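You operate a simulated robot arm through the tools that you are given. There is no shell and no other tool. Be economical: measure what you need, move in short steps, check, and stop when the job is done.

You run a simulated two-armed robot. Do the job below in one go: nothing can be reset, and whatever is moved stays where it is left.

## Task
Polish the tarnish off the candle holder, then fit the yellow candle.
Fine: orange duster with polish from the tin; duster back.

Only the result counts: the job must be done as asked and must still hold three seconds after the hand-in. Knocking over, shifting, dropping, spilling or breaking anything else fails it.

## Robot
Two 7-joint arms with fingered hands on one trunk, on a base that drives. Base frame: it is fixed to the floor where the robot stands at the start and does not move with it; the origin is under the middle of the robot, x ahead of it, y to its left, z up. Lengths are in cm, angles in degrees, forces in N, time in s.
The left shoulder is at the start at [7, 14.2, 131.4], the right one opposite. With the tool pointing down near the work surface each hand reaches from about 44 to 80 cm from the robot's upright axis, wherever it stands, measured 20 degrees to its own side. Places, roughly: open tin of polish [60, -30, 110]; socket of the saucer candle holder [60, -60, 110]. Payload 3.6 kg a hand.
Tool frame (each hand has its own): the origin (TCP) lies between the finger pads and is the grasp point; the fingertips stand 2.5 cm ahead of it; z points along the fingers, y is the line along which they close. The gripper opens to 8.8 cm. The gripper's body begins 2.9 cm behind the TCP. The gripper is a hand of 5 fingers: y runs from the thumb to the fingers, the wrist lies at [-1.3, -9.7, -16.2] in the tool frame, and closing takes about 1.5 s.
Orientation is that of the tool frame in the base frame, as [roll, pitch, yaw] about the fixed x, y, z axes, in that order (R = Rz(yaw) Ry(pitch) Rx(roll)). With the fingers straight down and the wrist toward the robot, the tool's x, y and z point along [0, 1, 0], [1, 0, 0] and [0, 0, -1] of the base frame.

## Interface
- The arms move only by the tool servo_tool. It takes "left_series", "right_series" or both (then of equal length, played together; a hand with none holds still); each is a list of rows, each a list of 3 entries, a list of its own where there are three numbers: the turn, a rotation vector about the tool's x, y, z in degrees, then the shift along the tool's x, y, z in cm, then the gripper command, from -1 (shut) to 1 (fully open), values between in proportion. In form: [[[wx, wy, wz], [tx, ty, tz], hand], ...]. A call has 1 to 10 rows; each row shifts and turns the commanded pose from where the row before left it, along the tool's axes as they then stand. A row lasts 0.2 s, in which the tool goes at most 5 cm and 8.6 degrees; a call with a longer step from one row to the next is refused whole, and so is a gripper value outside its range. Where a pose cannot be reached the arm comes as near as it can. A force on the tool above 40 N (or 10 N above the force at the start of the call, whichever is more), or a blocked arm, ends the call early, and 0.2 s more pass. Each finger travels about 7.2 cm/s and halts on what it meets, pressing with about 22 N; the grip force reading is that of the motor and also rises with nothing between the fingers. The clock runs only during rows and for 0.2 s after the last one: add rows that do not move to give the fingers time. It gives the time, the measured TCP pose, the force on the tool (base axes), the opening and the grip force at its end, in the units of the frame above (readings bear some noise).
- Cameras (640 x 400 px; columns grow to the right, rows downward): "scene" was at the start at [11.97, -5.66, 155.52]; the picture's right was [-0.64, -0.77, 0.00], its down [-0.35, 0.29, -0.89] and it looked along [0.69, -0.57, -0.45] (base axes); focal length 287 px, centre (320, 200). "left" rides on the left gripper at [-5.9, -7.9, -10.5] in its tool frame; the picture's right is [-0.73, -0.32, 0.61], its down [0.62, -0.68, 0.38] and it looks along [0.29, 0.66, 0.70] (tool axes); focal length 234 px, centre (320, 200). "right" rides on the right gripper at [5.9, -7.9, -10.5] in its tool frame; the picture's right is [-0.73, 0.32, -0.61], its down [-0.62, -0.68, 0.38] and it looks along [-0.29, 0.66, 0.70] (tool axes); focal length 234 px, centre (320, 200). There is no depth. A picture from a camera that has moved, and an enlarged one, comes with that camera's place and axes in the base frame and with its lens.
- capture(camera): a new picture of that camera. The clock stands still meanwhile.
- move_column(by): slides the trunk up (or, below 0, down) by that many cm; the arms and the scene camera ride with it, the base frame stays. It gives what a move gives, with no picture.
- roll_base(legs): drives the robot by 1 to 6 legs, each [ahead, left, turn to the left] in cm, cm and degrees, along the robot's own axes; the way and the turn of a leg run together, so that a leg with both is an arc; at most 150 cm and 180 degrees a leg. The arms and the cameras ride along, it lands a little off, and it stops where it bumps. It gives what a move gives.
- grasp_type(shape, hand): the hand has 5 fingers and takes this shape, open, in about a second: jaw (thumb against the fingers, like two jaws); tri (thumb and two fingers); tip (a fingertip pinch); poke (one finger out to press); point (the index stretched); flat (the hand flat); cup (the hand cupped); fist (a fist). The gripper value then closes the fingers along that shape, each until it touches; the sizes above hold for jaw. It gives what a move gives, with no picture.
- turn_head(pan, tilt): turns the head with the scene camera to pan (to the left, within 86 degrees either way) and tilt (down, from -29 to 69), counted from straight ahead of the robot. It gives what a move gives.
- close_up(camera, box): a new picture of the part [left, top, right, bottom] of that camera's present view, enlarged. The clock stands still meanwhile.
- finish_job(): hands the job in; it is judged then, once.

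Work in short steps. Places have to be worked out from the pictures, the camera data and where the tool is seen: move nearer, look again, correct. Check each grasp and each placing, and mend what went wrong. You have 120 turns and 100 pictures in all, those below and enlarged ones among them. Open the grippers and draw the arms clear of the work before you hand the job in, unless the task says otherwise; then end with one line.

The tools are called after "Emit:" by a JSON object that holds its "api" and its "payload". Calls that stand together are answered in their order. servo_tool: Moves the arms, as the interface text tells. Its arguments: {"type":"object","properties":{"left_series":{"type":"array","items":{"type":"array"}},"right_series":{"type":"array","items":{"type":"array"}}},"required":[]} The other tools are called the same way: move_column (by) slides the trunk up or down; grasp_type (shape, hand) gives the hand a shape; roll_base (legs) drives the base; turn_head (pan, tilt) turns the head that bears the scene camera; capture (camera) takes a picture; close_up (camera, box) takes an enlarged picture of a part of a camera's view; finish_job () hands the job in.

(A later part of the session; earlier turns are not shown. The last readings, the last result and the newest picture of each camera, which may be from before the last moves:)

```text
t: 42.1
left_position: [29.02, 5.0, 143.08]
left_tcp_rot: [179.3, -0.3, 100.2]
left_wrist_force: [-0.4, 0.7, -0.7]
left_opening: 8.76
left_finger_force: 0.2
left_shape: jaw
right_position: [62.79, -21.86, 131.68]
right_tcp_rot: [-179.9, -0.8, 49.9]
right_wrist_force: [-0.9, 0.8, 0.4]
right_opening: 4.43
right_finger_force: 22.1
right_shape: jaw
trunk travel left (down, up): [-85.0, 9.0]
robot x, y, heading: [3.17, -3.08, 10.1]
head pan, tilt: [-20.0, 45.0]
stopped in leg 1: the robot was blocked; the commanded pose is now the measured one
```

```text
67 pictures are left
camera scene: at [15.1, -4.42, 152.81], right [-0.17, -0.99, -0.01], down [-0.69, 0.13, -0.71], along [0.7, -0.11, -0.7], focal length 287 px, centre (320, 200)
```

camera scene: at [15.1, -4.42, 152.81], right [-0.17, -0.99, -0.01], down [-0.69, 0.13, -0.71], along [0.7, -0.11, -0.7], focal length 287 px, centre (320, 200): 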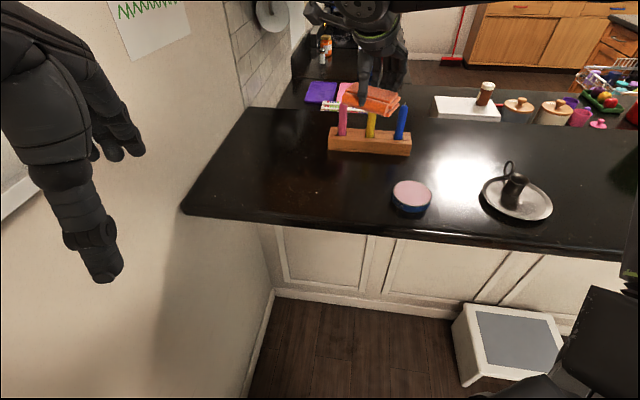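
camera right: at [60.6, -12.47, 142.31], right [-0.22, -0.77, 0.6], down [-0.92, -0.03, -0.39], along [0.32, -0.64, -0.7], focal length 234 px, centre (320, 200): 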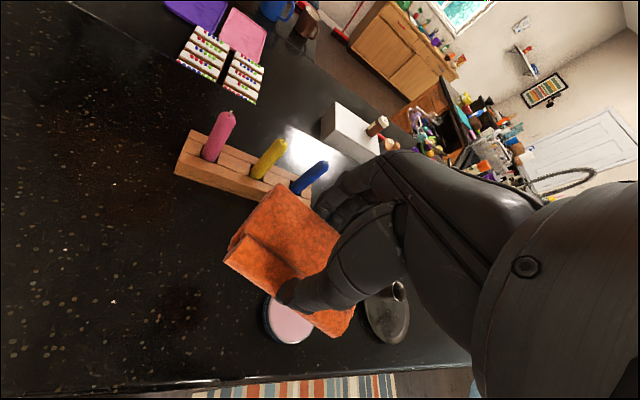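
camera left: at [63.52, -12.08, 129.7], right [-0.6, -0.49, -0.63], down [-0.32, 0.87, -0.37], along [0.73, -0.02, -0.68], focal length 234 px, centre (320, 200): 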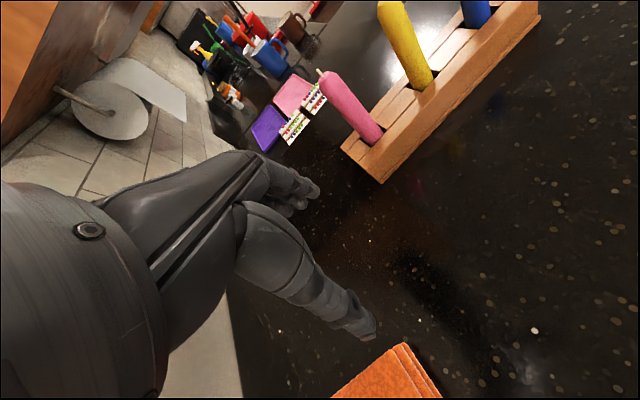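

The turn was blocked, most likely by the left elbow and the wall again. I bring the left hand back in front, where the elbow sits closer, and continue the turn.

Emit:
{"api": "servo_tool", "payload": {"left_series": [[[0, 0, 0], [-1, 0.5, 0], 1], [[0, 0, 0], [-1, 1, 0], 1], [[0, 0, 0], [-1, 1, 0], 1], [[0, 0, 0], [-1, 1, 0], 1], [[0, 0, 0], [-1, 1, 0], 1], [[0, 0, 0], [-1, 1, 0], 1], [[0, 0, 0], [-1, 1, 0], 1], [[0, 0, 0], [-1, 1, 0], 1], [[0, 0, 0], [-1, 1, 0], 1]]}}

Emit:
{"api": "roll_base", "payload": {"legs": [[0, 0, -20]]}}

```text
t: 44.1
left_position: [40.56, -1.56, 142.66]
left_tcp_rot: [-179.9, -0.1, 100.3]
left_wrist_force: [-0.1, 0.5, -0.6]
left_opening: 8.76
left_finger_force: 0.1
left_shape: jaw
right_position: [64.05, -21.08, 131.24]
right_tcp_rot: [-179.7, -0.3, 49.9]
right_wrist_force: [0.1, 0.5, -0.5]
right_opening: 4.43
right_finger_force: 22.1
right_shape: jaw
trunk travel left (down, up): [-85.0, 9.0]
robot x, y, heading: [3.63, -3.24, 10.1]
head pan, tilt: [-20.0, 45.0]
```

```text
t: 45.6
left_position: [38.44, -14.02, 142.78]
left_tcp_rot: [179.8, 0.1, 80.3]
left_wrist_force: [0.6, 0.0, 0.1]
left_opening: 8.78
left_finger_force: 0.0
left_shape: jaw
right_position: [53.98, -40.46, 131.57]
right_tcp_rot: [-179.9, -0.2, 29.9]
right_wrist_force: [0.3, 0.1, 0.3]
right_opening: 4.43
right_finger_force: 22.1
right_shape: jaw
trunk travel left (down, up): [-85.0, 9.0]
robot x, y, heading: [3.4, -2.85, -10.1]
head pan, tilt: [-20.0, 45.0]
```

The heading is -10 with no contact. Next I look at the tin from here.

Emit:
{"api": "capture", "payload": {"camera": "right"}}

Emit:
{"api": "capture", "payload": {"camera": "scene"}}

```text
66 pictures are left
camera right: at [55.16, -30.75, 141.98], right [-0.47, -0.64, 0.6], down [-0.88, 0.28, -0.38], along [0.08, -0.71, -0.7], focal length 234 px, centre (320, 200)
```

right: 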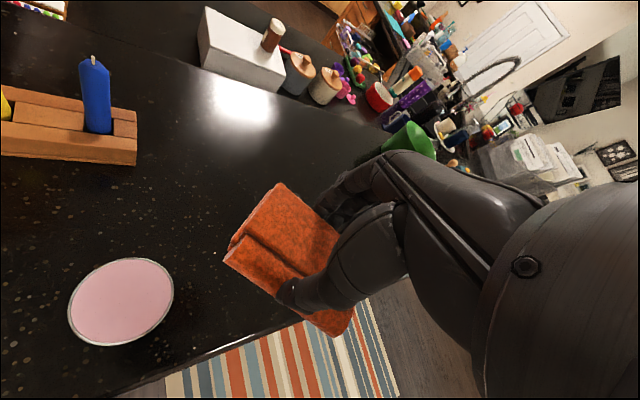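

```text
65 pictures are left
camera scene: at [15.22, -7.61, 152.73], right [-0.5, -0.87, 0.0], down [-0.61, 0.35, -0.71], along [0.61, -0.35, -0.71], focal length 287 px, centre (320, 200)
```

scene: 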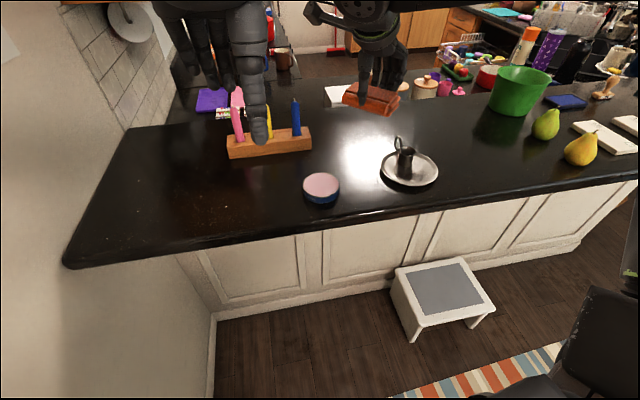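

The tin's centre reads about (57,-31.7). I bring the hand so the duster's left end will fall on the tin, and tilt that end down by 18°.

Emit:
{"api": "servo_tool", "payload": {"right_series": [[[0, 0, 0], [0.78, -1.14, 0], -1], [[0, 0, 0], [0.78, -1.14, 0], -1], [[0, 0, 0], [0.78, -1.14, 0], -1], [[0, 0, 0], [0.78, -1.14, 0], -1], [[0, 0, 0], [0.78, -1.14, 0], -1]]}}

Emit:
{"api": "servo_tool", "payload": {"right_series": [[[0, -3, 0], [0, 0, 0], -1], [[0, -3, 0], [0, 0, 0], -1], [[0, -3, 0], [0, 0, 0], -1], [[0, -3, 0], [0, 0, 0], -1], [[0, -3, 0], [0, 0, 0], -1], [[0, -3, 0], [0, 0, 0], -1], [[0, 0, 0], [0, 0, 0], -1]]}}

Emit:
{"api": "capture", "payload": {"camera": "right"}}

```text
t: 46.8
left_position: [38.43, -14.07, 142.79]
left_tcp_rot: [179.9, 0.2, 80.2]
left_wrist_force: [-0.5, 0.1, 0.0]
left_opening: 8.81
left_finger_force: 0.0
left_shape: jaw
right_position: [52.52, -36.22, 129.95]
right_tcp_rot: [-179.8, -0.4, 30.1]
right_wrist_force: [0.3, 0.2, -0.9]
right_opening: 4.43
right_finger_force: 21.9
right_shape: jaw
right hand out of reach, approached as far as the arm can: row 3, 4, 5
trunk travel left (down, up): [-85.0, 9.0]
robot x, y, heading: [3.48, -3.06, -9.8]
head pan, tilt: [-20.0, 45.0]
```

```text
t: 48.4
left_position: [38.41, -14.03, 142.78]
left_tcp_rot: [179.9, -0.1, 80.2]
left_wrist_force: [0.1, -1.2, -0.3]
left_opening: 8.78
left_finger_force: 0.1
left_shape: jaw
right_position: [47.57, -44.1, 125.71]
right_tcp_rot: [-179.8, 17.6, 30.1]
right_wrist_force: [0.3, -0.4, -0.1]
right_opening: 4.44
right_finger_force: 22.3
right_shape: jaw
right hand out of reach, approached as far as the arm can: row 1, 2, 3, 4, 5, 6
trunk travel left (down, up): [-85.0, 9.0]
robot x, y, heading: [3.4, -3.03, -10.0]
head pan, tilt: [-20.0, 45.0]
```

```text
64 pictures are left
camera right: at [51.34, -32.89, 133.94], right [-0.28, -0.54, 0.8], down [-0.96, 0.23, -0.18], along [-0.09, -0.81, -0.58], focal length 234 px, centre (320, 200)
```

right: 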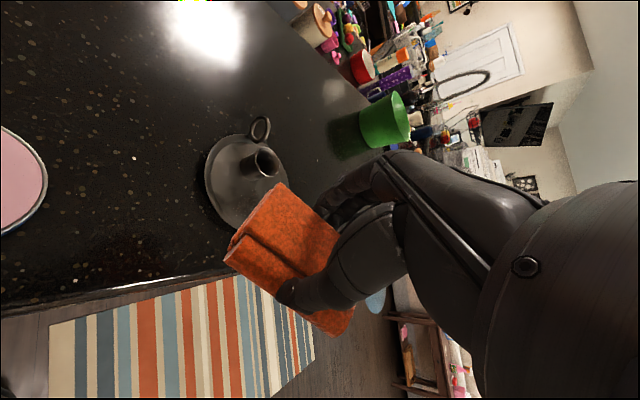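

This yaw and tilt run the right wrist into its limits. I undo the tilt, go up, and turn the tool to about yaw 105, which suits this arm better, so the duster's other end can be used.

Emit:
{"api": "servo_tool", "payload": {"right_series": [[[0, 3, 0], [0, 0, -1], -1], [[0, 3, 0], [0, 0, -1], -1], [[0, 3, 0], [0, 0, -1], -1], [[0, 3, 0], [0, 0, -1], -1], [[0, 3, 0], [0, 0, -1], -1], [[0, 3, 0], [0, 0, -1], -1], [[0, 0, 0], [0, 0, 0], -1]]}}

Emit:
{"api": "servo_tool", "payload": {"right_series": [[[0, 0, -7.5], [0, 0, 0], -1], [[0, 0, -7.5], [0, 0, 0], -1], [[0, 0, -7.5], [0, 0, 0], -1], [[0, 0, -7.5], [0, 0, 0], -1], [[0, 0, -7.5], [0, 0, 0], -1], [[0, 0, -7.5], [0, 0, 0], -1], [[0, 0, -7.5], [0, 0, 0], -1], [[0, 0, -7.5], [0, 0, 0], -1], [[0, 0, -7.5], [0, 0, 0], -1], [[0, 0, -7.5], [0, 0, 0], -1]]}}

Emit:
{"api": "capture", "payload": {"camera": "scene"}}

```text
t: 50.0
left_position: [38.39, -14.08, 142.82]
left_tcp_rot: [179.9, 0.1, 80.2]
left_wrist_force: [0.9, -0.1, 0.7]
left_opening: 8.79
left_finger_force: 0.1
left_shape: jaw
right_position: [48.53, -43.49, 131.58]
right_tcp_rot: [-179.9, -0.4, 30.0]
right_wrist_force: [-0.2, 0.4, -0.3]
right_opening: 4.43
right_finger_force: 22.0
right_shape: jaw
trunk travel left (down, up): [-85.0, 9.0]
robot x, y, heading: [3.5, -3.01, -9.8]
head pan, tilt: [-20.0, 45.0]
```

```text
t: 52.2
left_position: [38.55, -14.11, 142.84]
left_tcp_rot: [179.8, 0.0, 80.2]
left_wrist_force: [-0.6, 0.0, -0.3]
left_opening: 8.79
left_finger_force: 0.0
left_shape: jaw
right_position: [48.58, -43.64, 131.69]
right_tcp_rot: [179.8, -0.3, 105.0]
right_wrist_force: [0.8, -0.3, -0.7]
right_opening: 4.44
right_finger_force: 22.0
right_shape: jaw
trunk travel left (down, up): [-85.0, 9.0]
robot x, y, heading: [3.4, -3.09, -10.0]
head pan, tilt: [-20.0, 45.0]
```

```text
63 pictures are left
camera scene: at [15.22, -7.75, 152.72], right [-0.5, -0.87, 0.0], down [-0.61, 0.35, -0.71], along [0.61, -0.35, -0.71], focal length 287 px, centre (320, 200)
```

scene: 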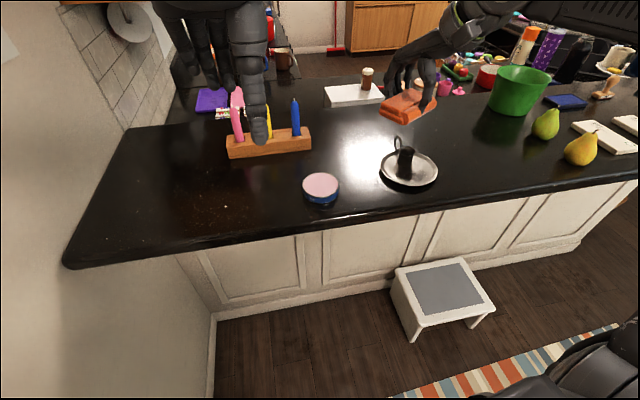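

That orientation is fully reachable. I move toward the tin and tilt the right end down.

Emit:
{"api": "servo_tool", "payload": {"right_series": [[[0, 0, 0], [2.1, 2.03, 0.5], -1], [[0, 0, 0], [2.1, 2.03, 0.5], -1], [[0, 0, 0], [2.1, 2.03, 0.5], -1], [[0, 0, 0], [2.1, 2.03, 0.5], -1], [[0, 0, 0], [2.1, 2.03, 0.5], -1], [[0, 0, 0], [2.1, 2.03, 0.5], -1]]}}

Emit:
{"api": "servo_tool", "payload": {"right_series": [[[0, 3, 0], [0, 0, 0.5], -1], [[0, 3, 0], [0, 0, 0.5], -1], [[0, 3, 0], [0, 0, 0.5], -1], [[0, 3, 0], [0, 0, 0.5], -1], [[0, 3, 0], [0, 0, 0.5], -1], [[0, 3, 0], [0, 0, 0.5], -1], [[0, 0, 0], [0, 0, 0], -1]]}}

Emit:
{"api": "capture", "payload": {"camera": "right"}}

Emit:
{"api": "capture", "payload": {"camera": "scene"}}

```text
t: 53.6
left_position: [38.58, -13.92, 142.71]
left_tcp_rot: [179.9, 0.1, 80.3]
left_wrist_force: [0.4, -1.0, -0.1]
left_opening: 8.79
left_finger_force: 0.1
left_shape: jaw
right_position: [57.06, -28.09, 128.68]
right_tcp_rot: [179.8, -0.2, 104.8]
right_wrist_force: [0.3, -0.5, -0.2]
right_opening: 4.4
right_finger_force: 22.5
right_shape: jaw
trunk travel left (down, up): [-85.0, 9.0]
robot x, y, heading: [3.4, -3.12, -9.9]
head pan, tilt: [-20.0, 45.0]
```

```text
t: 55.2
left_position: [38.55, -14.09, 142.89]
left_tcp_rot: [179.9, 0.0, 80.1]
left_wrist_force: [0.0, -0.1, 0.2]
left_opening: 8.78
left_finger_force: 0.0
left_shape: jaw
right_position: [57.01, -27.83, 125.68]
right_tcp_rot: [179.7, -18.2, 104.9]
right_wrist_force: [-0.6, 0.3, -0.3]
right_opening: 4.4
right_finger_force: 22.0
right_shape: jaw
trunk travel left (down, up): [-85.0, 9.0]
robot x, y, heading: [3.37, -2.84, -9.7]
head pan, tilt: [-20.0, 45.0]
```

```text
62 pictures are left
camera right: at [48.78, -27.67, 137.51], right [0.54, -0.77, 0.35], down [-0.54, -0.63, -0.56], along [0.65, 0.11, -0.75], focal length 234 px, centre (320, 200)
```

right: 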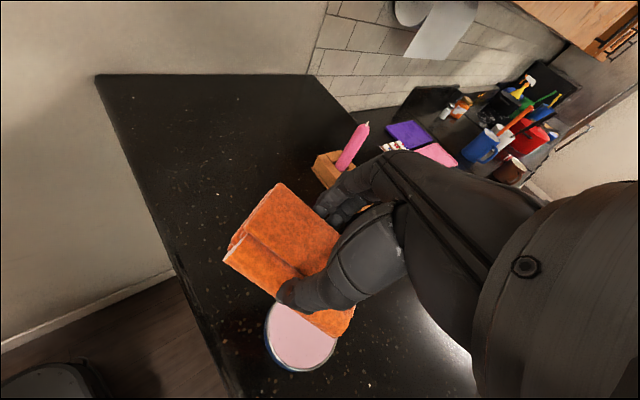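

```text
61 pictures are left
camera scene: at [15.18, -7.7, 152.73], right [-0.5, -0.87, 0.0], down [-0.61, 0.35, -0.71], along [0.61, -0.35, -0.71], focal length 287 px, centre (320, 200)
```

scene: 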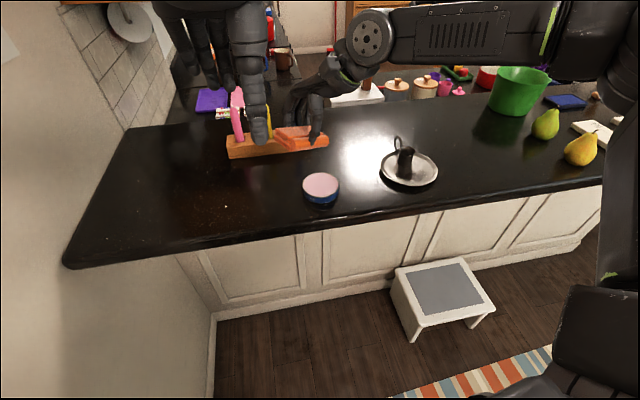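

The tin shows at about (56.8,-32) and the tip should be above it. I lower it to about 3 cm over the polish and check.

Emit:
{"api": "servo_tool", "payload": {"right_series": [[[0, 0, 0], [-0.5, 0, 0.9], -1], [[0, 0, 0], [-0.5, 0, 0.9], -1], [[0, 0, 0], [-0.5, 0, 0.9], -1], [[0, 0, 0], [-0.5, 0, 0.9], -1], [[0, 0, 0], [-0.4, 0, 0.9], -1], [[0, 0, 0], [-0.3, 0, 0.95], -1], [[0, 0, 0], [-0.3, 0, 0.95], -1], [[0, 0, 0], [-0.3, 0, 0.95], -1], [[0, 0, 0], [-0.3, 0, 0.95], -1], [[0, 0, 0], [0, 0, 0], -1]]}}

Emit:
{"api": "capture", "payload": {"camera": "scene"}}

Emit:
{"api": "close_up", "payload": {"camera": "scene", "box": [250, 110, 410, 210]}}

```text
t: 57.4
left_position: [38.57, -14.07, 142.84]
left_tcp_rot: [180.0, 0.0, 80.2]
left_wrist_force: [-0.8, -1.0, 0.0]
left_opening: 8.76
left_finger_force: 0.0
left_shape: jaw
right_position: [57.17, -28.59, 116.75]
right_tcp_rot: [179.6, -18.2, 105.0]
right_wrist_force: [-0.3, -0.1, 0.0]
right_opening: 4.39
right_finger_force: 22.3
right_shape: jaw
trunk travel left (down, up): [-85.0, 9.0]
robot x, y, heading: [3.22, -3.24, -9.7]
head pan, tilt: [-20.0, 45.0]
```

```text
60 pictures are left
camera scene: at [15.19, -7.7, 152.73], right [-0.5, -0.87, 0.0], down [-0.61, 0.35, -0.71], along [0.61, -0.35, -0.71], focal length 287 px, centre (320, 200)
```

scene: 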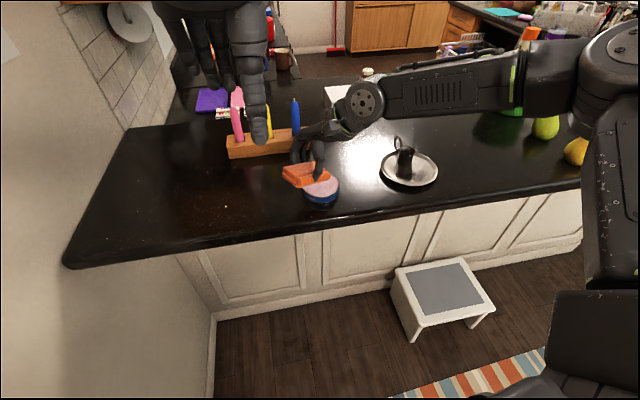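

```text
4.00 times, centred on (330, 160) of scene
camera zoom: at [15.19, -7.7, 152.73], right [-0.5, -0.87, 0.0], down [-0.61, 0.35, -0.71], along [0.61, -0.35, -0.71], focal length 1148 px, centre (280, 360)
```

zoom: 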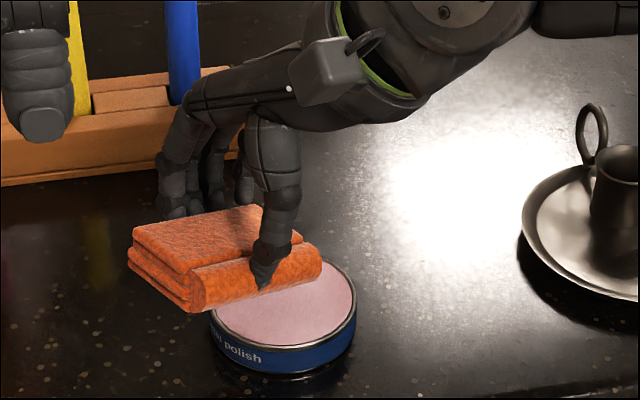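

The tip hangs about 3 cm above the polish. I lower in small steps until contact shows in the force.

Emit:
{"api": "servo_tool", "payload": {"right_series": [[[0, 0, 0], [-0.1, 0, 0.45], -1], [[0, 0, 0], [-0.1, 0, 0.45], -1], [[0, 0, 0], [-0.1, 0, 0.45], -1], [[0, 0, 0], [-0.1, 0, 0.4], -1], [[0, 0, 0], [-0.1, 0, 0.3], -1], [[0, 0, 0], [-0.1, 0, 0.3], -1], [[0, 0, 0], [-0.1, 0, 0.3], -1]]}}

Emit:
{"api": "close_up", "payload": {"camera": "scene", "box": [250, 110, 410, 210]}}

```text
t: 59.0
left_position: [38.43, -14.04, 142.91]
left_tcp_rot: [179.8, 0.0, 80.2]
left_wrist_force: [0.2, -0.9, -0.2]
left_opening: 8.78
left_finger_force: 0.0
left_shape: jaw
right_position: [57.15, -28.47, 114.06]
right_tcp_rot: [179.7, -18.2, 104.9]
right_wrist_force: [-0.2, -0.2, -0.5]
right_opening: 4.42
right_finger_force: 21.9
right_shape: jaw
trunk travel left (down, up): [-85.0, 9.0]
robot x, y, heading: [3.24, -2.76, -9.8]
head pan, tilt: [-20.0, 45.0]
```

```text
4.00 times, centred on (330, 160) of scene
camera zoom: at [15.2, -7.71, 152.73], right [-0.5, -0.87, 0.0], down [-0.61, 0.35, -0.71], along [0.61, -0.35, -0.71], focal length 1148 px, centre (280, 360)
```

zoom: 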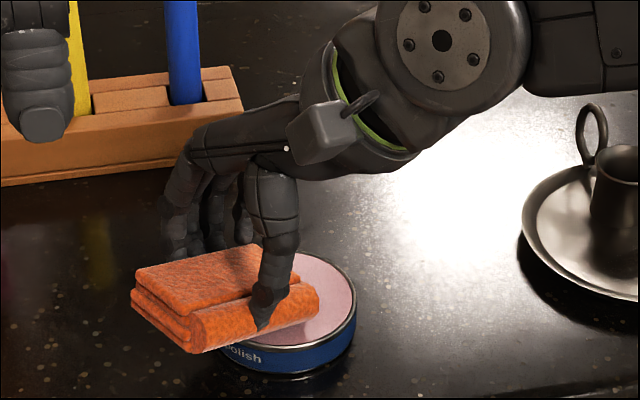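

Emit:
{"api": "servo_tool", "payload": {"right_series": [[[0, 0, 0], [-0.06, 0, 0.2], -1], [[0, 0, 0], [-0.06, 0, 0.2], -1], [[0, 0, 0], [-0.06, 0, 0.2], -1], [[0, 0, 0], [0, 0, 0], -1]]}}

Emit:
{"api": "servo_tool", "payload": {"right_series": [[[0, 0, 0], [-0.06, 0, 0.2], -1], [[0, 0, 0], [-0.06, 0, 0.2], -1], [[0, 0, 0], [0, 0, 0], -1]]}}

Emit:
{"api": "close_up", "payload": {"camera": "scene", "box": [250, 110, 410, 210]}}

```text
t: 60.0
left_position: [38.22, -13.83, 142.84]
left_tcp_rot: [179.8, 0.1, 80.3]
left_wrist_force: [-0.2, 0.6, 0.5]
left_opening: 8.79
left_finger_force: 0.0
left_shape: jaw
right_position: [57.08, -28.46, 113.71]
right_tcp_rot: [179.5, -18.1, 105.0]
right_wrist_force: [4.2, -2.0, 23.0]
right_opening: 4.4
right_finger_force: 21.6
right_shape: jaw
trunk travel left (down, up): [-85.0, 9.0]
robot x, y, heading: [3.63, -3.27, -10.0]
head pan, tilt: [-20.0, 45.0]
```

```text
t: 60.8
left_position: [38.12, -13.82, 142.94]
left_tcp_rot: [179.7, 0.1, 80.1]
left_wrist_force: [0.5, 0.6, 0.9]
left_opening: 8.78
left_finger_force: 0.0
left_shape: jaw
right_position: [56.82, -28.19, 113.2]
right_tcp_rot: [179.5, -18.2, 105.0]
right_wrist_force: [2.2, 0.2, 31.9]
right_opening: 4.39
right_finger_force: 21.9
right_shape: jaw
trunk travel left (down, up): [-85.0, 9.0]
robot x, y, heading: [3.57, -2.67, -9.8]
head pan, tilt: [-20.0, 45.0]
```

```text
4.00 times, centred on (330, 160) of scene
camera zoom: at [14.71, -7.39, 152.78], right [-0.5, -0.87, 0.0], down [-0.61, 0.35, -0.71], along [0.62, -0.35, -0.7], focal length 1148 px, centre (280, 360)
```

zoom: 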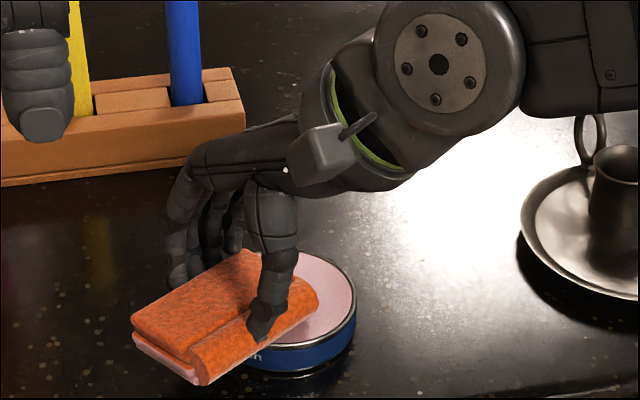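

Contact came with about 30 N, and the underside of the duster has turned pink with polish. I lift straight up and check.

Emit:
{"api": "servo_tool", "payload": {"right_series": [[[0, 0, 0], [0.06, 0, -0.4], -1], [[0, 0, 0], [0.2, 0, -0.6], -1], [[0, 0, 0], [0.3, 0, -0.95], -1], [[0, 0, 0], [0.3, 0, -0.95], -1], [[0, 0, 0], [0.3, 0, -0.95], -1], [[0, 0, 0], [0.3, 0, -0.95], -1], [[0, 0, 0], [0.3, 0, -0.95], -1], [[0, 0, 0], [0.3, 0, -0.95], -1], [[0, 0, 0], [0.3, 0, -0.95], -1], [[0, 0, 0], [0.3, 0, -0.95], -1]]}}

Emit:
{"api": "close_up", "payload": {"camera": "scene", "box": [250, 100, 442, 220]}}

```text
t: 63.0
left_position: [38.47, -13.94, 142.79]
left_tcp_rot: [179.9, 0.0, 80.2]
left_wrist_force: [-0.1, -0.5, 0.3]
left_opening: 8.75
left_finger_force: 0.1
left_shape: jaw
right_position: [57.1, -28.64, 121.92]
right_tcp_rot: [179.8, -18.2, 104.9]
right_wrist_force: [0.8, -0.7, -1.5]
right_opening: 4.4
right_finger_force: 21.9
right_shape: jaw
trunk travel left (down, up): [-85.0, 9.0]
robot x, y, heading: [3.34, -2.94, -9.9]
head pan, tilt: [-20.0, 45.0]
```

```text
3.33 times, centred on (346, 160) of scene
camera zoom: at [15.17, -7.68, 152.73], right [-0.5, -0.87, 0.0], down [-0.61, 0.35, -0.71], along [0.61, -0.35, -0.71], focal length 957 px, centre (233, 333)
```

zoom: 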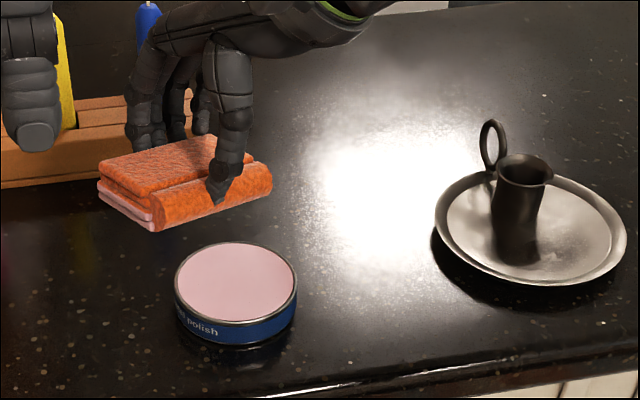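

The duster's lower layers carry polish and the tin has not moved. I raise the hand a little and drive 12 cm to the right to bring the holder into comfortable reach.

Emit:
{"api": "servo_tool", "payload": {"right_series": [[[0, 0, 0], [0.3, 0, -0.95], -1], [[0, 0, 0], [0.3, 0, -0.95], -1], [[0, 0, 0], [0.3, 0, -0.95], -1], [[0, 0, 0], [0.3, 0, -0.95], -1]]}}

Emit:
{"api": "roll_base", "payload": {"legs": [[0, -12, 0]]}}

Emit:
{"api": "servo_tool", "payload": {"right_series": [[[0, 0, 0], [0, 0, 0], -1], [[0, 0, 0], [0, 0, 0], -1]]}}

```text
t: 64.0
left_position: [38.41, -13.97, 142.73]
left_tcp_rot: [179.8, 0.0, 80.2]
left_wrist_force: [0.3, -0.2, 0.1]
left_opening: 8.79
left_finger_force: 0.1
left_shape: jaw
right_position: [57.1, -28.65, 125.98]
right_tcp_rot: [179.8, -18.3, 104.9]
right_wrist_force: [0.0, 0.6, -0.3]
right_opening: 4.4
right_finger_force: 21.9
right_shape: jaw
trunk travel left (down, up): [-85.0, 9.0]
robot x, y, heading: [3.36, -2.99, -10.0]
head pan, tilt: [-20.0, 45.0]
```

```text
t: 65.2
left_position: [36.5, -25.5, 142.87]
left_tcp_rot: [179.9, 0.2, 80.2]
left_wrist_force: [-0.3, -1.1, 0.2]
left_opening: 8.78
left_finger_force: 0.0
left_shape: jaw
right_position: [55.17, -40.17, 126.0]
right_tcp_rot: [179.9, -18.1, 105.0]
right_wrist_force: [-0.2, 0.6, -0.6]
right_opening: 4.39
right_finger_force: 21.9
right_shape: jaw
trunk travel left (down, up): [-85.0, 9.0]
robot x, y, heading: [1.16, -14.99, -9.8]
head pan, tilt: [-20.0, 45.0]
```

```text
t: 65.8
left_position: [36.45, -25.65, 142.78]
left_tcp_rot: [179.8, 0.1, 80.3]
left_wrist_force: [0.5, 0.1, 0.2]
left_opening: 8.78
left_finger_force: 0.1
left_shape: jaw
right_position: [55.03, -40.25, 125.95]
right_tcp_rot: [179.8, -18.2, 105.0]
right_wrist_force: [0.2, -0.4, -0.3]
right_opening: 4.37
right_finger_force: 22.5
right_shape: jaw
trunk travel left (down, up): [-85.0, 9.0]
robot x, y, heading: [1.44, -14.72, -9.7]
head pan, tilt: [-20.0, 45.0]
```

Now I swing the duster over the front of the saucer and turn to about yaw 122, staying high.

Emit:
{"api": "servo_tool", "payload": {"right_series": [[[0, 0, 0], [-1.73, -1.84, -0.56], -1], [[0, 0, 0], [-1.73, -1.84, -0.56], -1], [[0, 0, 0], [-1.73, -1.84, -0.56], -1], [[0, 0, 0], [-1.73, -1.84, -0.56], -1], [[0, 0, 0], [-1.73, -1.84, -0.56], -1], [[1.3, 0, -4.05], [0, 0, 0], -1], [[1.3, 0, -4.05], [0, 0, 0], -1], [[1.3, 0, -4.05], [0, 0, 0], -1], [[1.3, 0, -4.05], [0, 0, 0], -1], [[0, 0, 0], [0, 0, 0], -1]]}}

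Emit:
{"api": "turn_head", "payload": {"pan": -30, "tilt": 45}}

Emit:
{"api": "capture", "payload": {"camera": "scene"}}

Emit:
{"api": "capture", "payload": {"camera": "right"}}

```text
t: 68.0
left_position: [36.6, -25.88, 142.79]
left_tcp_rot: [179.9, 0.0, 80.2]
left_wrist_force: [-0.4, -0.1, 0.1]
left_opening: 8.78
left_finger_force: 0.0
left_shape: jaw
right_position: [48.54, -51.61, 125.91]
right_tcp_rot: [179.7, -18.1, 122.0]
right_wrist_force: [-0.2, 1.1, -1.3]
right_opening: 4.39
right_finger_force: 22.2
right_shape: jaw
trunk travel left (down, up): [-85.0, 9.0]
robot x, y, heading: [1.17, -15.38, -9.6]
head pan, tilt: [-20.0, 45.0]
```

```text
t: 68.8
left_position: [36.44, -25.84, 142.82]
left_tcp_rot: [180.0, -0.1, 80.2]
left_wrist_force: [-0.3, -0.6, -0.5]
left_opening: 8.78
left_finger_force: 0.0
left_shape: jaw
right_position: [48.52, -51.54, 125.87]
right_tcp_rot: [179.6, -18.2, 122.1]
right_wrist_force: [-0.7, -0.3, -1.0]
right_opening: 4.39
right_finger_force: 21.8
right_shape: jaw
trunk travel left (down, up): [-85.0, 9.0]
robot x, y, heading: [1.16, -14.75, -10.0]
head pan, tilt: [-30.0, 45.0]
```

```text
55 pictures are left
camera scene: at [12.31, -20.72, 152.73], right [-0.64, -0.77, 0.0], down [-0.54, 0.45, -0.71], along [0.54, -0.45, -0.71], focal length 287 px, centre (320, 200)
```

scene: 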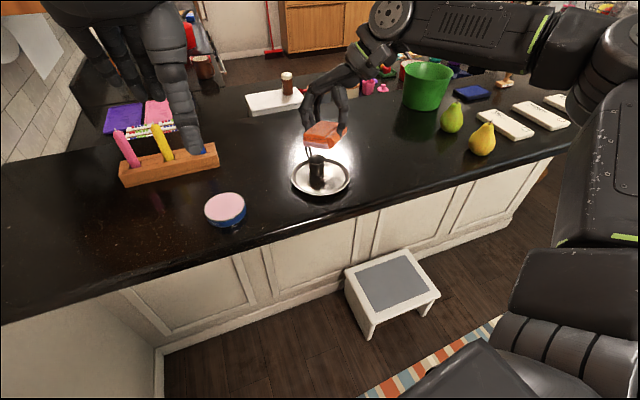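

```text
54 pictures are left
camera right: at [40.61, -53.87, 137.57], right [0.74, -0.58, 0.35], down [-0.32, -0.76, -0.56], along [0.59, 0.3, -0.75], focal length 234 px, centre (320, 200)
```

right: 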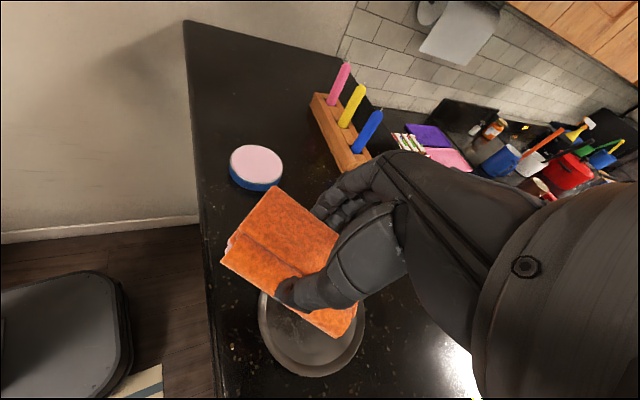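

The saucer reads at (52.3,-54.5), consistent with before. I lower to about 2.5 cm above the plate and check.

Emit:
{"api": "servo_tool", "payload": {"right_series": [[[0, 0, 0], [-0.37, 0, 1.14], -1], [[0, 0, 0], [-0.37, 0, 1.14], -1], [[0, 0, 0], [-0.37, 0, 1.14], -1], [[0, 0, 0], [-0.37, 0, 1.14], -1], [[0, 0, 0], [-0.37, 0, 1.14], -1], [[0, 0, 0], [-0.37, 0, 1.14], -1], [[0, 0, 0], [-0.37, 0, 1.14], -1], [[0, 0, 0], [-0.37, 0, 1.14], -1], [[0, 0, 0], [-0.3, 0, 0.95], -1], [[0, 0, 0], [0, 0, 0], -1]]}}

Emit:
{"api": "close_up", "payload": {"camera": "scene", "box": [264, 120, 376, 200]}}

Emit:
{"api": "close_up", "payload": {"camera": "right", "box": [200, 170, 440, 400]}}

```text
t: 71.0
left_position: [36.41, -25.92, 142.77]
left_tcp_rot: [180.0, 0.1, 80.2]
left_wrist_force: [0.8, 0.4, -0.2]
left_opening: 8.78
left_finger_force: 0.1
left_shape: jaw
right_position: [48.6, -51.54, 115.44]
right_tcp_rot: [179.7, -18.1, 122.1]
right_wrist_force: [-0.6, -0.3, -0.2]
right_opening: 4.4
right_finger_force: 21.8
right_shape: jaw
trunk travel left (down, up): [-85.0, 9.0]
robot x, y, heading: [1.5, -14.8, -9.9]
head pan, tilt: [-30.0, 45.0]
```

```text
5.00 times, centred on (320, 160) of scene
camera zoom: at [12.32, -20.72, 152.73], right [-0.64, -0.77, 0.0], down [-0.54, 0.45, -0.71], along [0.54, -0.45, -0.71], focal length 1436 px, centre (320, 400)
```

zoom: 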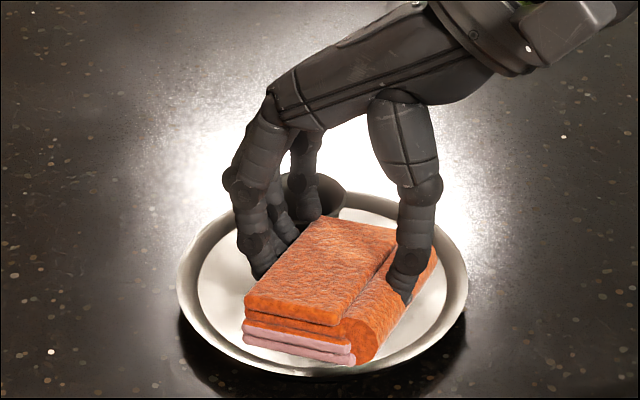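

```text
1.74 times, centred on (320, 285) of right
camera zoom: at [40.72, -53.81, 126.97], right [0.74, -0.58, 0.35], down [-0.32, -0.76, -0.56], along [0.59, 0.3, -0.75], focal length 407 px, centre (320, 52)
```

zoom: 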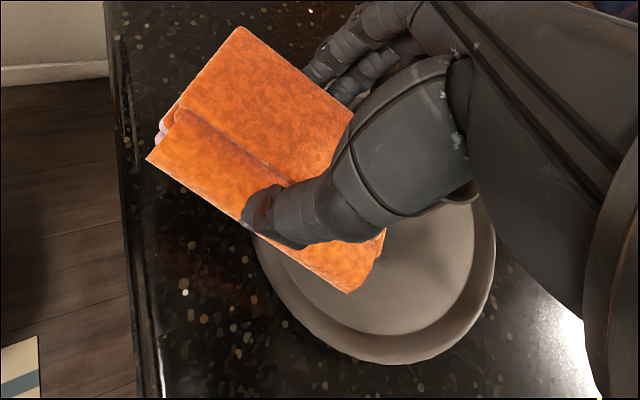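

The duster's low end points at the patch, with the fingers about 1 cm clear of the socket. I descend gently to contact.

Emit:
{"api": "servo_tool", "payload": {"right_series": [[[0, 0, 0], [-0.15, 0, 0.48], -1], [[0, 0, 0], [-0.15, 0, 0.48], -1], [[0, 0, 0], [-0.15, 0, 0.48], -1], [[0, 0, 0], [-0.15, 0, 0.48], -1], [[0, 0, 0], [-0.09, 0, 0.28], -1], [[0, 0, 0], [0, 0, 0], -1]]}}

Emit:
{"api": "close_up", "payload": {"camera": "scene", "box": [264, 120, 376, 200]}}

```text
t: 72.4
left_position: [36.45, -25.85, 142.86]
left_tcp_rot: [179.9, 0.0, 80.2]
left_wrist_force: [-0.6, 0.0, -0.1]
left_opening: 8.77
left_finger_force: 0.2
left_shape: jaw
right_position: [48.55, -51.51, 113.08]
right_tcp_rot: [179.6, -18.2, 122.0]
right_wrist_force: [-0.6, -0.1, -0.3]
right_opening: 4.38
right_finger_force: 22.3
right_shape: jaw
trunk travel left (down, up): [-85.0, 9.0]
robot x, y, heading: [1.1, -14.88, -9.6]
head pan, tilt: [-30.0, 45.0]
```

```text
5.00 times, centred on (320, 160) of scene
camera zoom: at [12.32, -20.72, 152.73], right [-0.64, -0.77, 0.0], down [-0.54, 0.45, -0.71], along [0.54, -0.45, -0.71], focal length 1436 px, centre (320, 400)
```

zoom: 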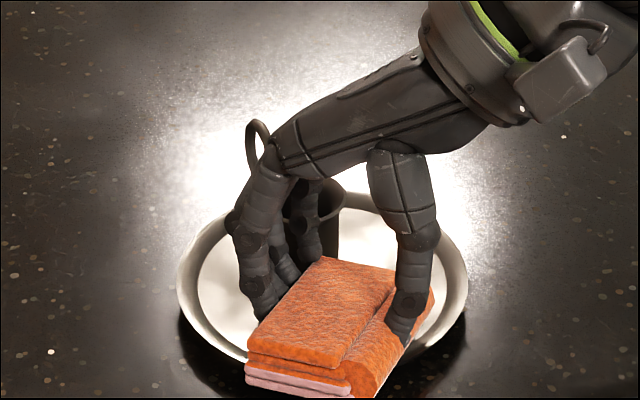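

Emit:
{"api": "servo_tool", "payload": {"right_series": [[[0, 0, 0], [-0.06, 0, 0.19], -1], [[0, 0, 0], [-0.06, 0, 0.19], -1], [[0, 0, 0], [-0.06, 0, 0.19], -1], [[0, 0, 0], [0, 0, 0], -1]]}}

```text
t: 73.4
left_position: [36.36, -25.71, 142.95]
left_tcp_rot: [179.7, 0.1, 80.2]
left_wrist_force: [0.2, 0.8, -0.1]
left_opening: 8.79
left_finger_force: 0.0
left_shape: jaw
right_position: [48.51, -51.53, 112.52]
right_tcp_rot: [179.5, -18.0, 122.0]
right_wrist_force: [1.9, -1.0, 11.7]
right_opening: 4.4
right_finger_force: 21.3
right_shape: jaw
trunk travel left (down, up): [-85.0, 9.0]
robot x, y, heading: [1.1, -14.73, -9.7]
head pan, tilt: [-30.0, 45.0]
```

Contact is 12 N. I ease off slightly and rub with small strokes over the patch.

Emit:
{"api": "servo_tool", "payload": {"right_series": [[[0, 0, 0], [0.03, 0, -0.12], -1], [[0, 0, 0], [0, -0.5, 0], -1], [[0, 0, 0], [0, -0.5, 0], -1], [[0, 0, 0], [0, -0.5, 0], -1], [[0, 0, 0], [0, 0.5, 0], -1], [[0, 0, 0], [0, 0.5, 0], -1], [[0, 0, 0], [0, 0.5, 0], -1], [[0, 0, 0], [0, 0.4, 0], -1], [[0, 0, 0], [0, -0.4, 0], -1]]}}

Emit:
{"api": "close_up", "payload": {"camera": "scene", "box": [264, 120, 376, 200]}}

```text
t: 75.4
left_position: [36.37, -25.85, 142.8]
left_tcp_rot: [179.9, 0.2, 80.2]
left_wrist_force: [0.2, 0.4, 0.4]
left_opening: 8.82
left_finger_force: 0.1
left_shape: jaw
right_position: [48.63, -51.41, 112.47]
right_tcp_rot: [179.6, -18.1, 122.1]
right_wrist_force: [0.8, 0.3, 7.0]
right_opening: 4.39
right_finger_force: 22.5
right_shape: jaw
trunk travel left (down, up): [-85.0, 9.0]
robot x, y, heading: [1.61, -14.63, -9.7]
head pan, tilt: [-30.0, 45.0]
```

```text
5.00 times, centred on (320, 160) of scene
camera zoom: at [12.26, -20.66, 152.74], right [-0.64, -0.77, 0.0], down [-0.54, 0.45, -0.71], along [0.54, -0.45, -0.71], focal length 1436 px, centre (320, 400)
```

zoom: 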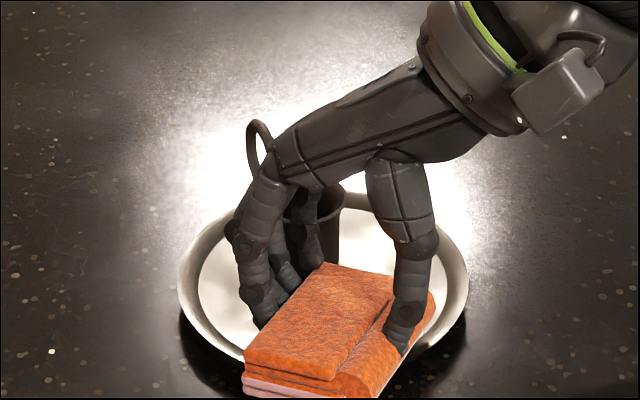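

The holder has not moved. I rub along the patch's length next, then across it.

Emit:
{"api": "servo_tool", "payload": {"right_series": [[[0, 0, 0], [0.3, 0.4, 0.1], -1], [[0, 0, 0], [0.3, 0.4, 0.1], -1], [[0, 0, 0], [0.3, 0.4, 0.1], -1], [[0, 0, 0], [0.3, 0.4, 0.1], -1], [[0, 0, 0], [-0.3, -0.4, -0.1], -1], [[0, 0, 0], [-0.3, -0.4, -0.1], -1], [[0, 0, 0], [-0.3, -0.4, -0.1], -1], [[0, 0, 0], [-0.3, -0.4, -0.1], -1], [[0, 0, 0], [-0.3, -0.6, -0.1], -1], [[0, 0, 0], [-0.3, -0.6, -0.1], -1]]}}

Emit:
{"api": "servo_tool", "payload": {"right_series": [[[0, 0, 0], [0.3, 0.5, 0.1], -1], [[0, 0, 0], [0.3, 0.5, 0.1], -1], [[0, 0, 0], [0.4, -0.4, 0.13], -1], [[0, 0, 0], [0.4, -0.4, 0.13], -1], [[0, 0, 0], [0.3, 0.4, 0.1], -1], [[0, 0, 0], [0.3, 0.4, 0.1], -1], [[0, 0, 0], [0.3, 0.4, 0.1], -1], [[0, 0, 0], [-0.3, -0.4, -0.1], -1], [[0, 0, 0], [-0.3, -0.4, -0.1], -1], [[0, 0, 0], [-0.3, -0.4, -0.1], -1]]}}

Emit:
{"api": "servo_tool", "payload": {"right_series": [[[0, 0, 0], [0.2, 0, -0.6], -1], [[0, 0, 0], [0.3, 0, -0.95], -1], [[0, 0, 0], [0.3, 0, -0.95], -1], [[0, 0, 0], [0.3, 0, -0.95], -1], [[0, 0, 0], [0.3, 0, -0.95], -1], [[0, 0, 0], [0.3, 0, -0.95], -1], [[0, 0, 0], [1.5, 0, -0.95], -1], [[0, 0, 0], [2, 0, -0.95], -1], [[0, 0, 0], [2, 0, -0.95], -1]]}}

Emit:
{"api": "close_up", "payload": {"camera": "scene", "box": [264, 130, 376, 210]}}

```text
t: 77.6
left_position: [36.28, -25.73, 142.77]
left_tcp_rot: [179.8, 0.1, 80.2]
left_wrist_force: [0.6, 0.3, -0.3]
left_opening: 8.77
left_finger_force: 0.2
left_shape: jaw
right_position: [47.74, -52.62, 112.6]
right_tcp_rot: [179.8, -18.0, 122.1]
right_wrist_force: [1.5, 2.5, 6.8]
right_opening: 4.41
right_finger_force: 22.1
right_shape: jaw
trunk travel left (down, up): [-85.0, 9.0]
robot x, y, heading: [0.99, -15.01, -9.8]
head pan, tilt: [-30.0, 45.0]
```

```text
t: 79.8
left_position: [36.33, -25.65, 142.83]
left_tcp_rot: [179.8, 0.1, 80.3]
left_wrist_force: [0.0, -0.1, 0.3]
left_opening: 8.8
left_finger_force: 0.0
left_shape: jaw
right_position: [47.32, -51.27, 112.53]
right_tcp_rot: [179.6, -17.9, 122.1]
right_wrist_force: [1.2, 3.9, 7.6]
right_opening: 4.37
right_finger_force: 21.4
right_shape: jaw
trunk travel left (down, up): [-85.0, 9.0]
robot x, y, heading: [1.25, -14.84, -10.1]
head pan, tilt: [-30.0, 45.0]
```

```text
t: 81.8
left_position: [36.35, -25.79, 142.84]
left_tcp_rot: [179.9, 0.0, 80.2]
left_wrist_force: [1.0, 0.6, 0.6]
left_opening: 8.78
left_finger_force: 0.0
left_shape: jaw
right_position: [44.82, -47.67, 122.61]
right_tcp_rot: [179.6, -18.1, 122.1]
right_wrist_force: [0.0, 0.8, -0.6]
right_opening: 4.38
right_finger_force: 21.8
right_shape: jaw
trunk travel left (down, up): [-85.0, 9.0]
robot x, y, heading: [1.4, -14.68, -9.8]
head pan, tilt: [-30.0, 45.0]
```

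```text
5.00 times, centred on (320, 170) of scene
camera zoom: at [12.26, -20.66, 152.73], right [-0.64, -0.77, 0.0], down [-0.54, 0.45, -0.71], along [0.54, -0.45, -0.71], focal length 1436 px, centre (320, 350)
```

zoom: 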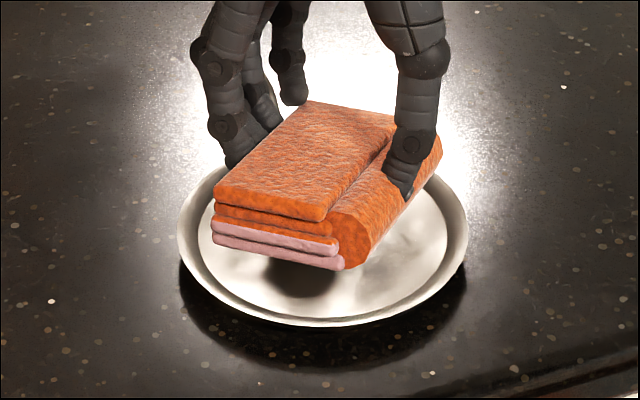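

I draw the hand aside to see the plate.

Emit:
{"api": "servo_tool", "payload": {"right_series": [[[0, 0, 0], [2, 0, -1.5], -1], [[0, 0, 0], [2, 0, -1.5], -1], [[0, 0, 0], [2, 0, -1.5], -1], [[0, 0, 0], [2, 0, -1.5], -1], [[0, 0, 0], [2, 0, -1.5], -1]]}}

Emit:
{"api": "close_up", "payload": {"camera": "scene", "box": [272, 140, 368, 204]}}

Emit:
{"api": "capture", "payload": {"camera": "right"}}

```text
t: 83.0
left_position: [36.35, -25.72, 142.75]
left_tcp_rot: [179.8, 0.1, 80.2]
left_wrist_force: [-0.1, 0.5, 0.2]
left_opening: 8.8
left_finger_force: 0.0
left_shape: jaw
right_position: [40.93, -41.53, 132.88]
right_tcp_rot: [179.5, -18.1, 122.2]
right_wrist_force: [-0.3, 0.3, 0.3]
right_opening: 4.4
right_finger_force: 22.0
right_shape: jaw
trunk travel left (down, up): [-85.0, 9.0]
robot x, y, heading: [0.97, -14.9, -9.9]
head pan, tilt: [-30.0, 45.0]
```

```text
6.25 times, centred on (320, 172) of scene
camera zoom: at [12.23, -20.61, 152.74], right [-0.64, -0.77, 0.0], down [-0.54, 0.45, -0.71], along [0.54, -0.45, -0.71], focal length 1794 px, centre (320, 375)
```

zoom: 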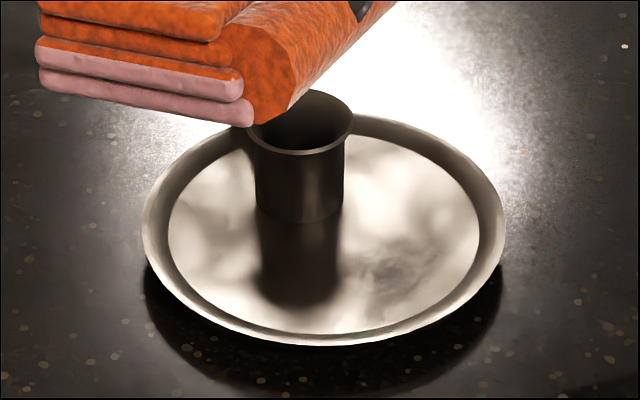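

```text
47 pictures are left
camera right: at [33.08, -43.83, 144.54], right [0.74, -0.58, 0.35], down [-0.32, -0.76, -0.56], along [0.59, 0.3, -0.75], focal length 234 px, centre (320, 200)
```

right: 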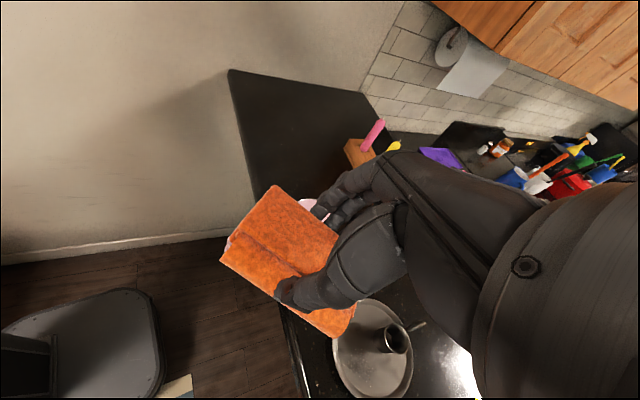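

The patch has faded but some remains at about (48.9,-54.5). I look at it from the hand camera too.

Emit:
{"api": "close_up", "payload": {"camera": "right", "box": [320, 290, 430, 400]}}

```text
3.64 times, centred on (375, 345) of right
camera zoom: at [33.08, -43.83, 144.54], right [0.74, -0.58, 0.35], down [-0.32, -0.76, -0.56], along [0.59, 0.3, -0.75], focal length 852 px, centre (120, -327)
```

zoom: 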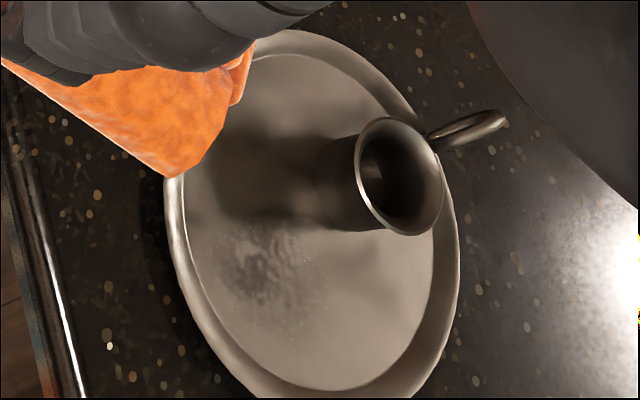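

The remaining patch runs from about (49,-53) to (51,-57), so I need to wipe further to the right. I turn to yaw 140, which keeps the fingers further from the socket, and go back over it.

Emit:
{"api": "servo_tool", "payload": {"right_series": [[[1.85, 0, -5.7], [0, 0, 0], -1], [[1.85, 0, -5.7], [0, 0, 0], -1], [[1.85, 0, -5.7], [0, 0, 0], -1], [[0, 0, 0], [-2.37, -0.76, -0.77], -1], [[0, 0, 0], [-2.37, -0.76, -0.77], -1], [[0, 0, 0], [-2.37, -0.76, -0.77], -1], [[0, 0, 0], [-2.37, -0.76, -0.77], -1], [[0, 0, 0], [-2.37, -0.76, -0.77], -1], [[0, 0, 0], [0, 0, 0], -1]]}}

Emit:
{"api": "servo_tool", "payload": {"right_series": [[[0, 0, 0], [-0.6, 0, 1.9], -1], [[0, 0, 0], [-0.6, 0, 1.9], -1], [[0, 0, 0], [-0.6, 0, 1.9], -1], [[0, 0, 0], [-0.6, 0, 1.9], -1], [[0, 0, 0], [-0.6, 0, 1.9], -1], [[0, 0, 0], [-0.6, 0, 1.9], -1], [[0, 0, 0], [-0.6, 0, 1.9], -1], [[0, 0, 0], [-0.6, 0, 1.9], -1], [[0, 0, 0], [-0.3, 0, 0.9], -1], [[0, 0, 0], [0, 0, 0], -1]]}}

Emit:
{"api": "close_up", "payload": {"camera": "scene", "box": [264, 120, 376, 200]}}

```text
t: 85.0
left_position: [36.44, -25.84, 142.8]
left_tcp_rot: [179.9, 0.1, 80.2]
left_wrist_force: [-0.4, -0.2, 0.4]
left_opening: 8.76
left_finger_force: 0.0
left_shape: jaw
right_position: [48.12, -52.55, 132.69]
right_tcp_rot: [179.5, -17.9, 140.0]
right_wrist_force: [-0.2, 0.8, 0.5]
right_opening: 4.41
right_finger_force: 21.9
right_shape: jaw
trunk travel left (down, up): [-85.0, 9.0]
robot x, y, heading: [0.97, -14.39, -9.9]
head pan, tilt: [-30.0, 45.0]
```

```text
t: 87.2
left_position: [36.43, -25.89, 142.75]
left_tcp_rot: [179.9, 0.1, 80.2]
left_wrist_force: [0.1, -0.3, -0.3]
left_opening: 8.8
left_finger_force: 0.1
left_shape: jaw
right_position: [48.12, -52.49, 115.9]
right_tcp_rot: [179.6, -18.0, 140.0]
right_wrist_force: [0.9, 1.2, -0.4]
right_opening: 4.38
right_finger_force: 22.1
right_shape: jaw
trunk travel left (down, up): [-85.0, 9.0]
robot x, y, heading: [1.37, -14.86, -9.7]
head pan, tilt: [-30.0, 45.0]
```

```text
5.00 times, centred on (320, 160) of scene
camera zoom: at [12.31, -20.71, 152.73], right [-0.64, -0.77, 0.0], down [-0.54, 0.45, -0.71], along [0.54, -0.45, -0.71], focal length 1436 px, centre (320, 400)
```

zoom: 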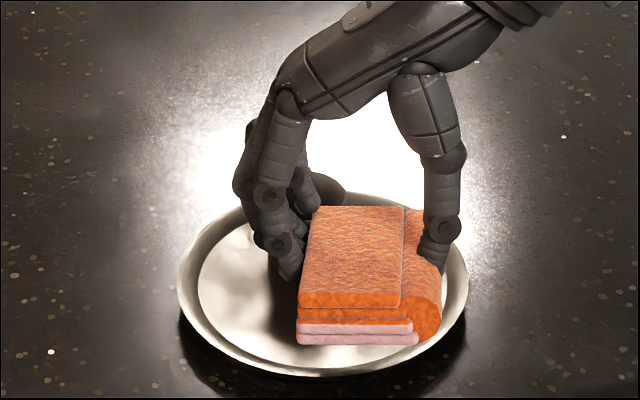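

I lower to contact, which should come near TCP z=112.5.

Emit:
{"api": "servo_tool", "payload": {"right_series": [[[0, 0, 0], [-0.2, 0, 0.6], -1], [[0, 0, 0], [-0.2, 0, 0.6], -1], [[0, 0, 0], [-0.2, 0, 0.6], -1], [[0, 0, 0], [-0.15, 0, 0.5], -1], [[0, 0, 0], [-0.1, 0, 0.35], -1], [[0, 0, 0], [-0.1, 0, 0.3], -1], [[0, 0, 0], [-0.07, 0, 0.2], -1], [[0, 0, 0], [-0.07, 0, 0.2], -1], [[0, 0, 0], [0, 0, 0], -1]]}}

```text
t: 89.2
left_position: [36.3, -25.69, 142.89]
left_tcp_rot: [179.7, 0.1, 80.2]
left_wrist_force: [0.3, -1.0, -0.3]
left_opening: 8.78
left_finger_force: 0.0
left_shape: jaw
right_position: [48.05, -52.33, 112.54]
right_tcp_rot: [179.5, -17.8, 140.0]
right_wrist_force: [1.2, -0.8, 14.1]
right_opening: 4.41
right_finger_force: 21.5
right_shape: jaw
trunk travel left (down, up): [-85.0, 9.0]
robot x, y, heading: [1.21, -14.85, -9.8]
head pan, tilt: [-30.0, 45.0]
```

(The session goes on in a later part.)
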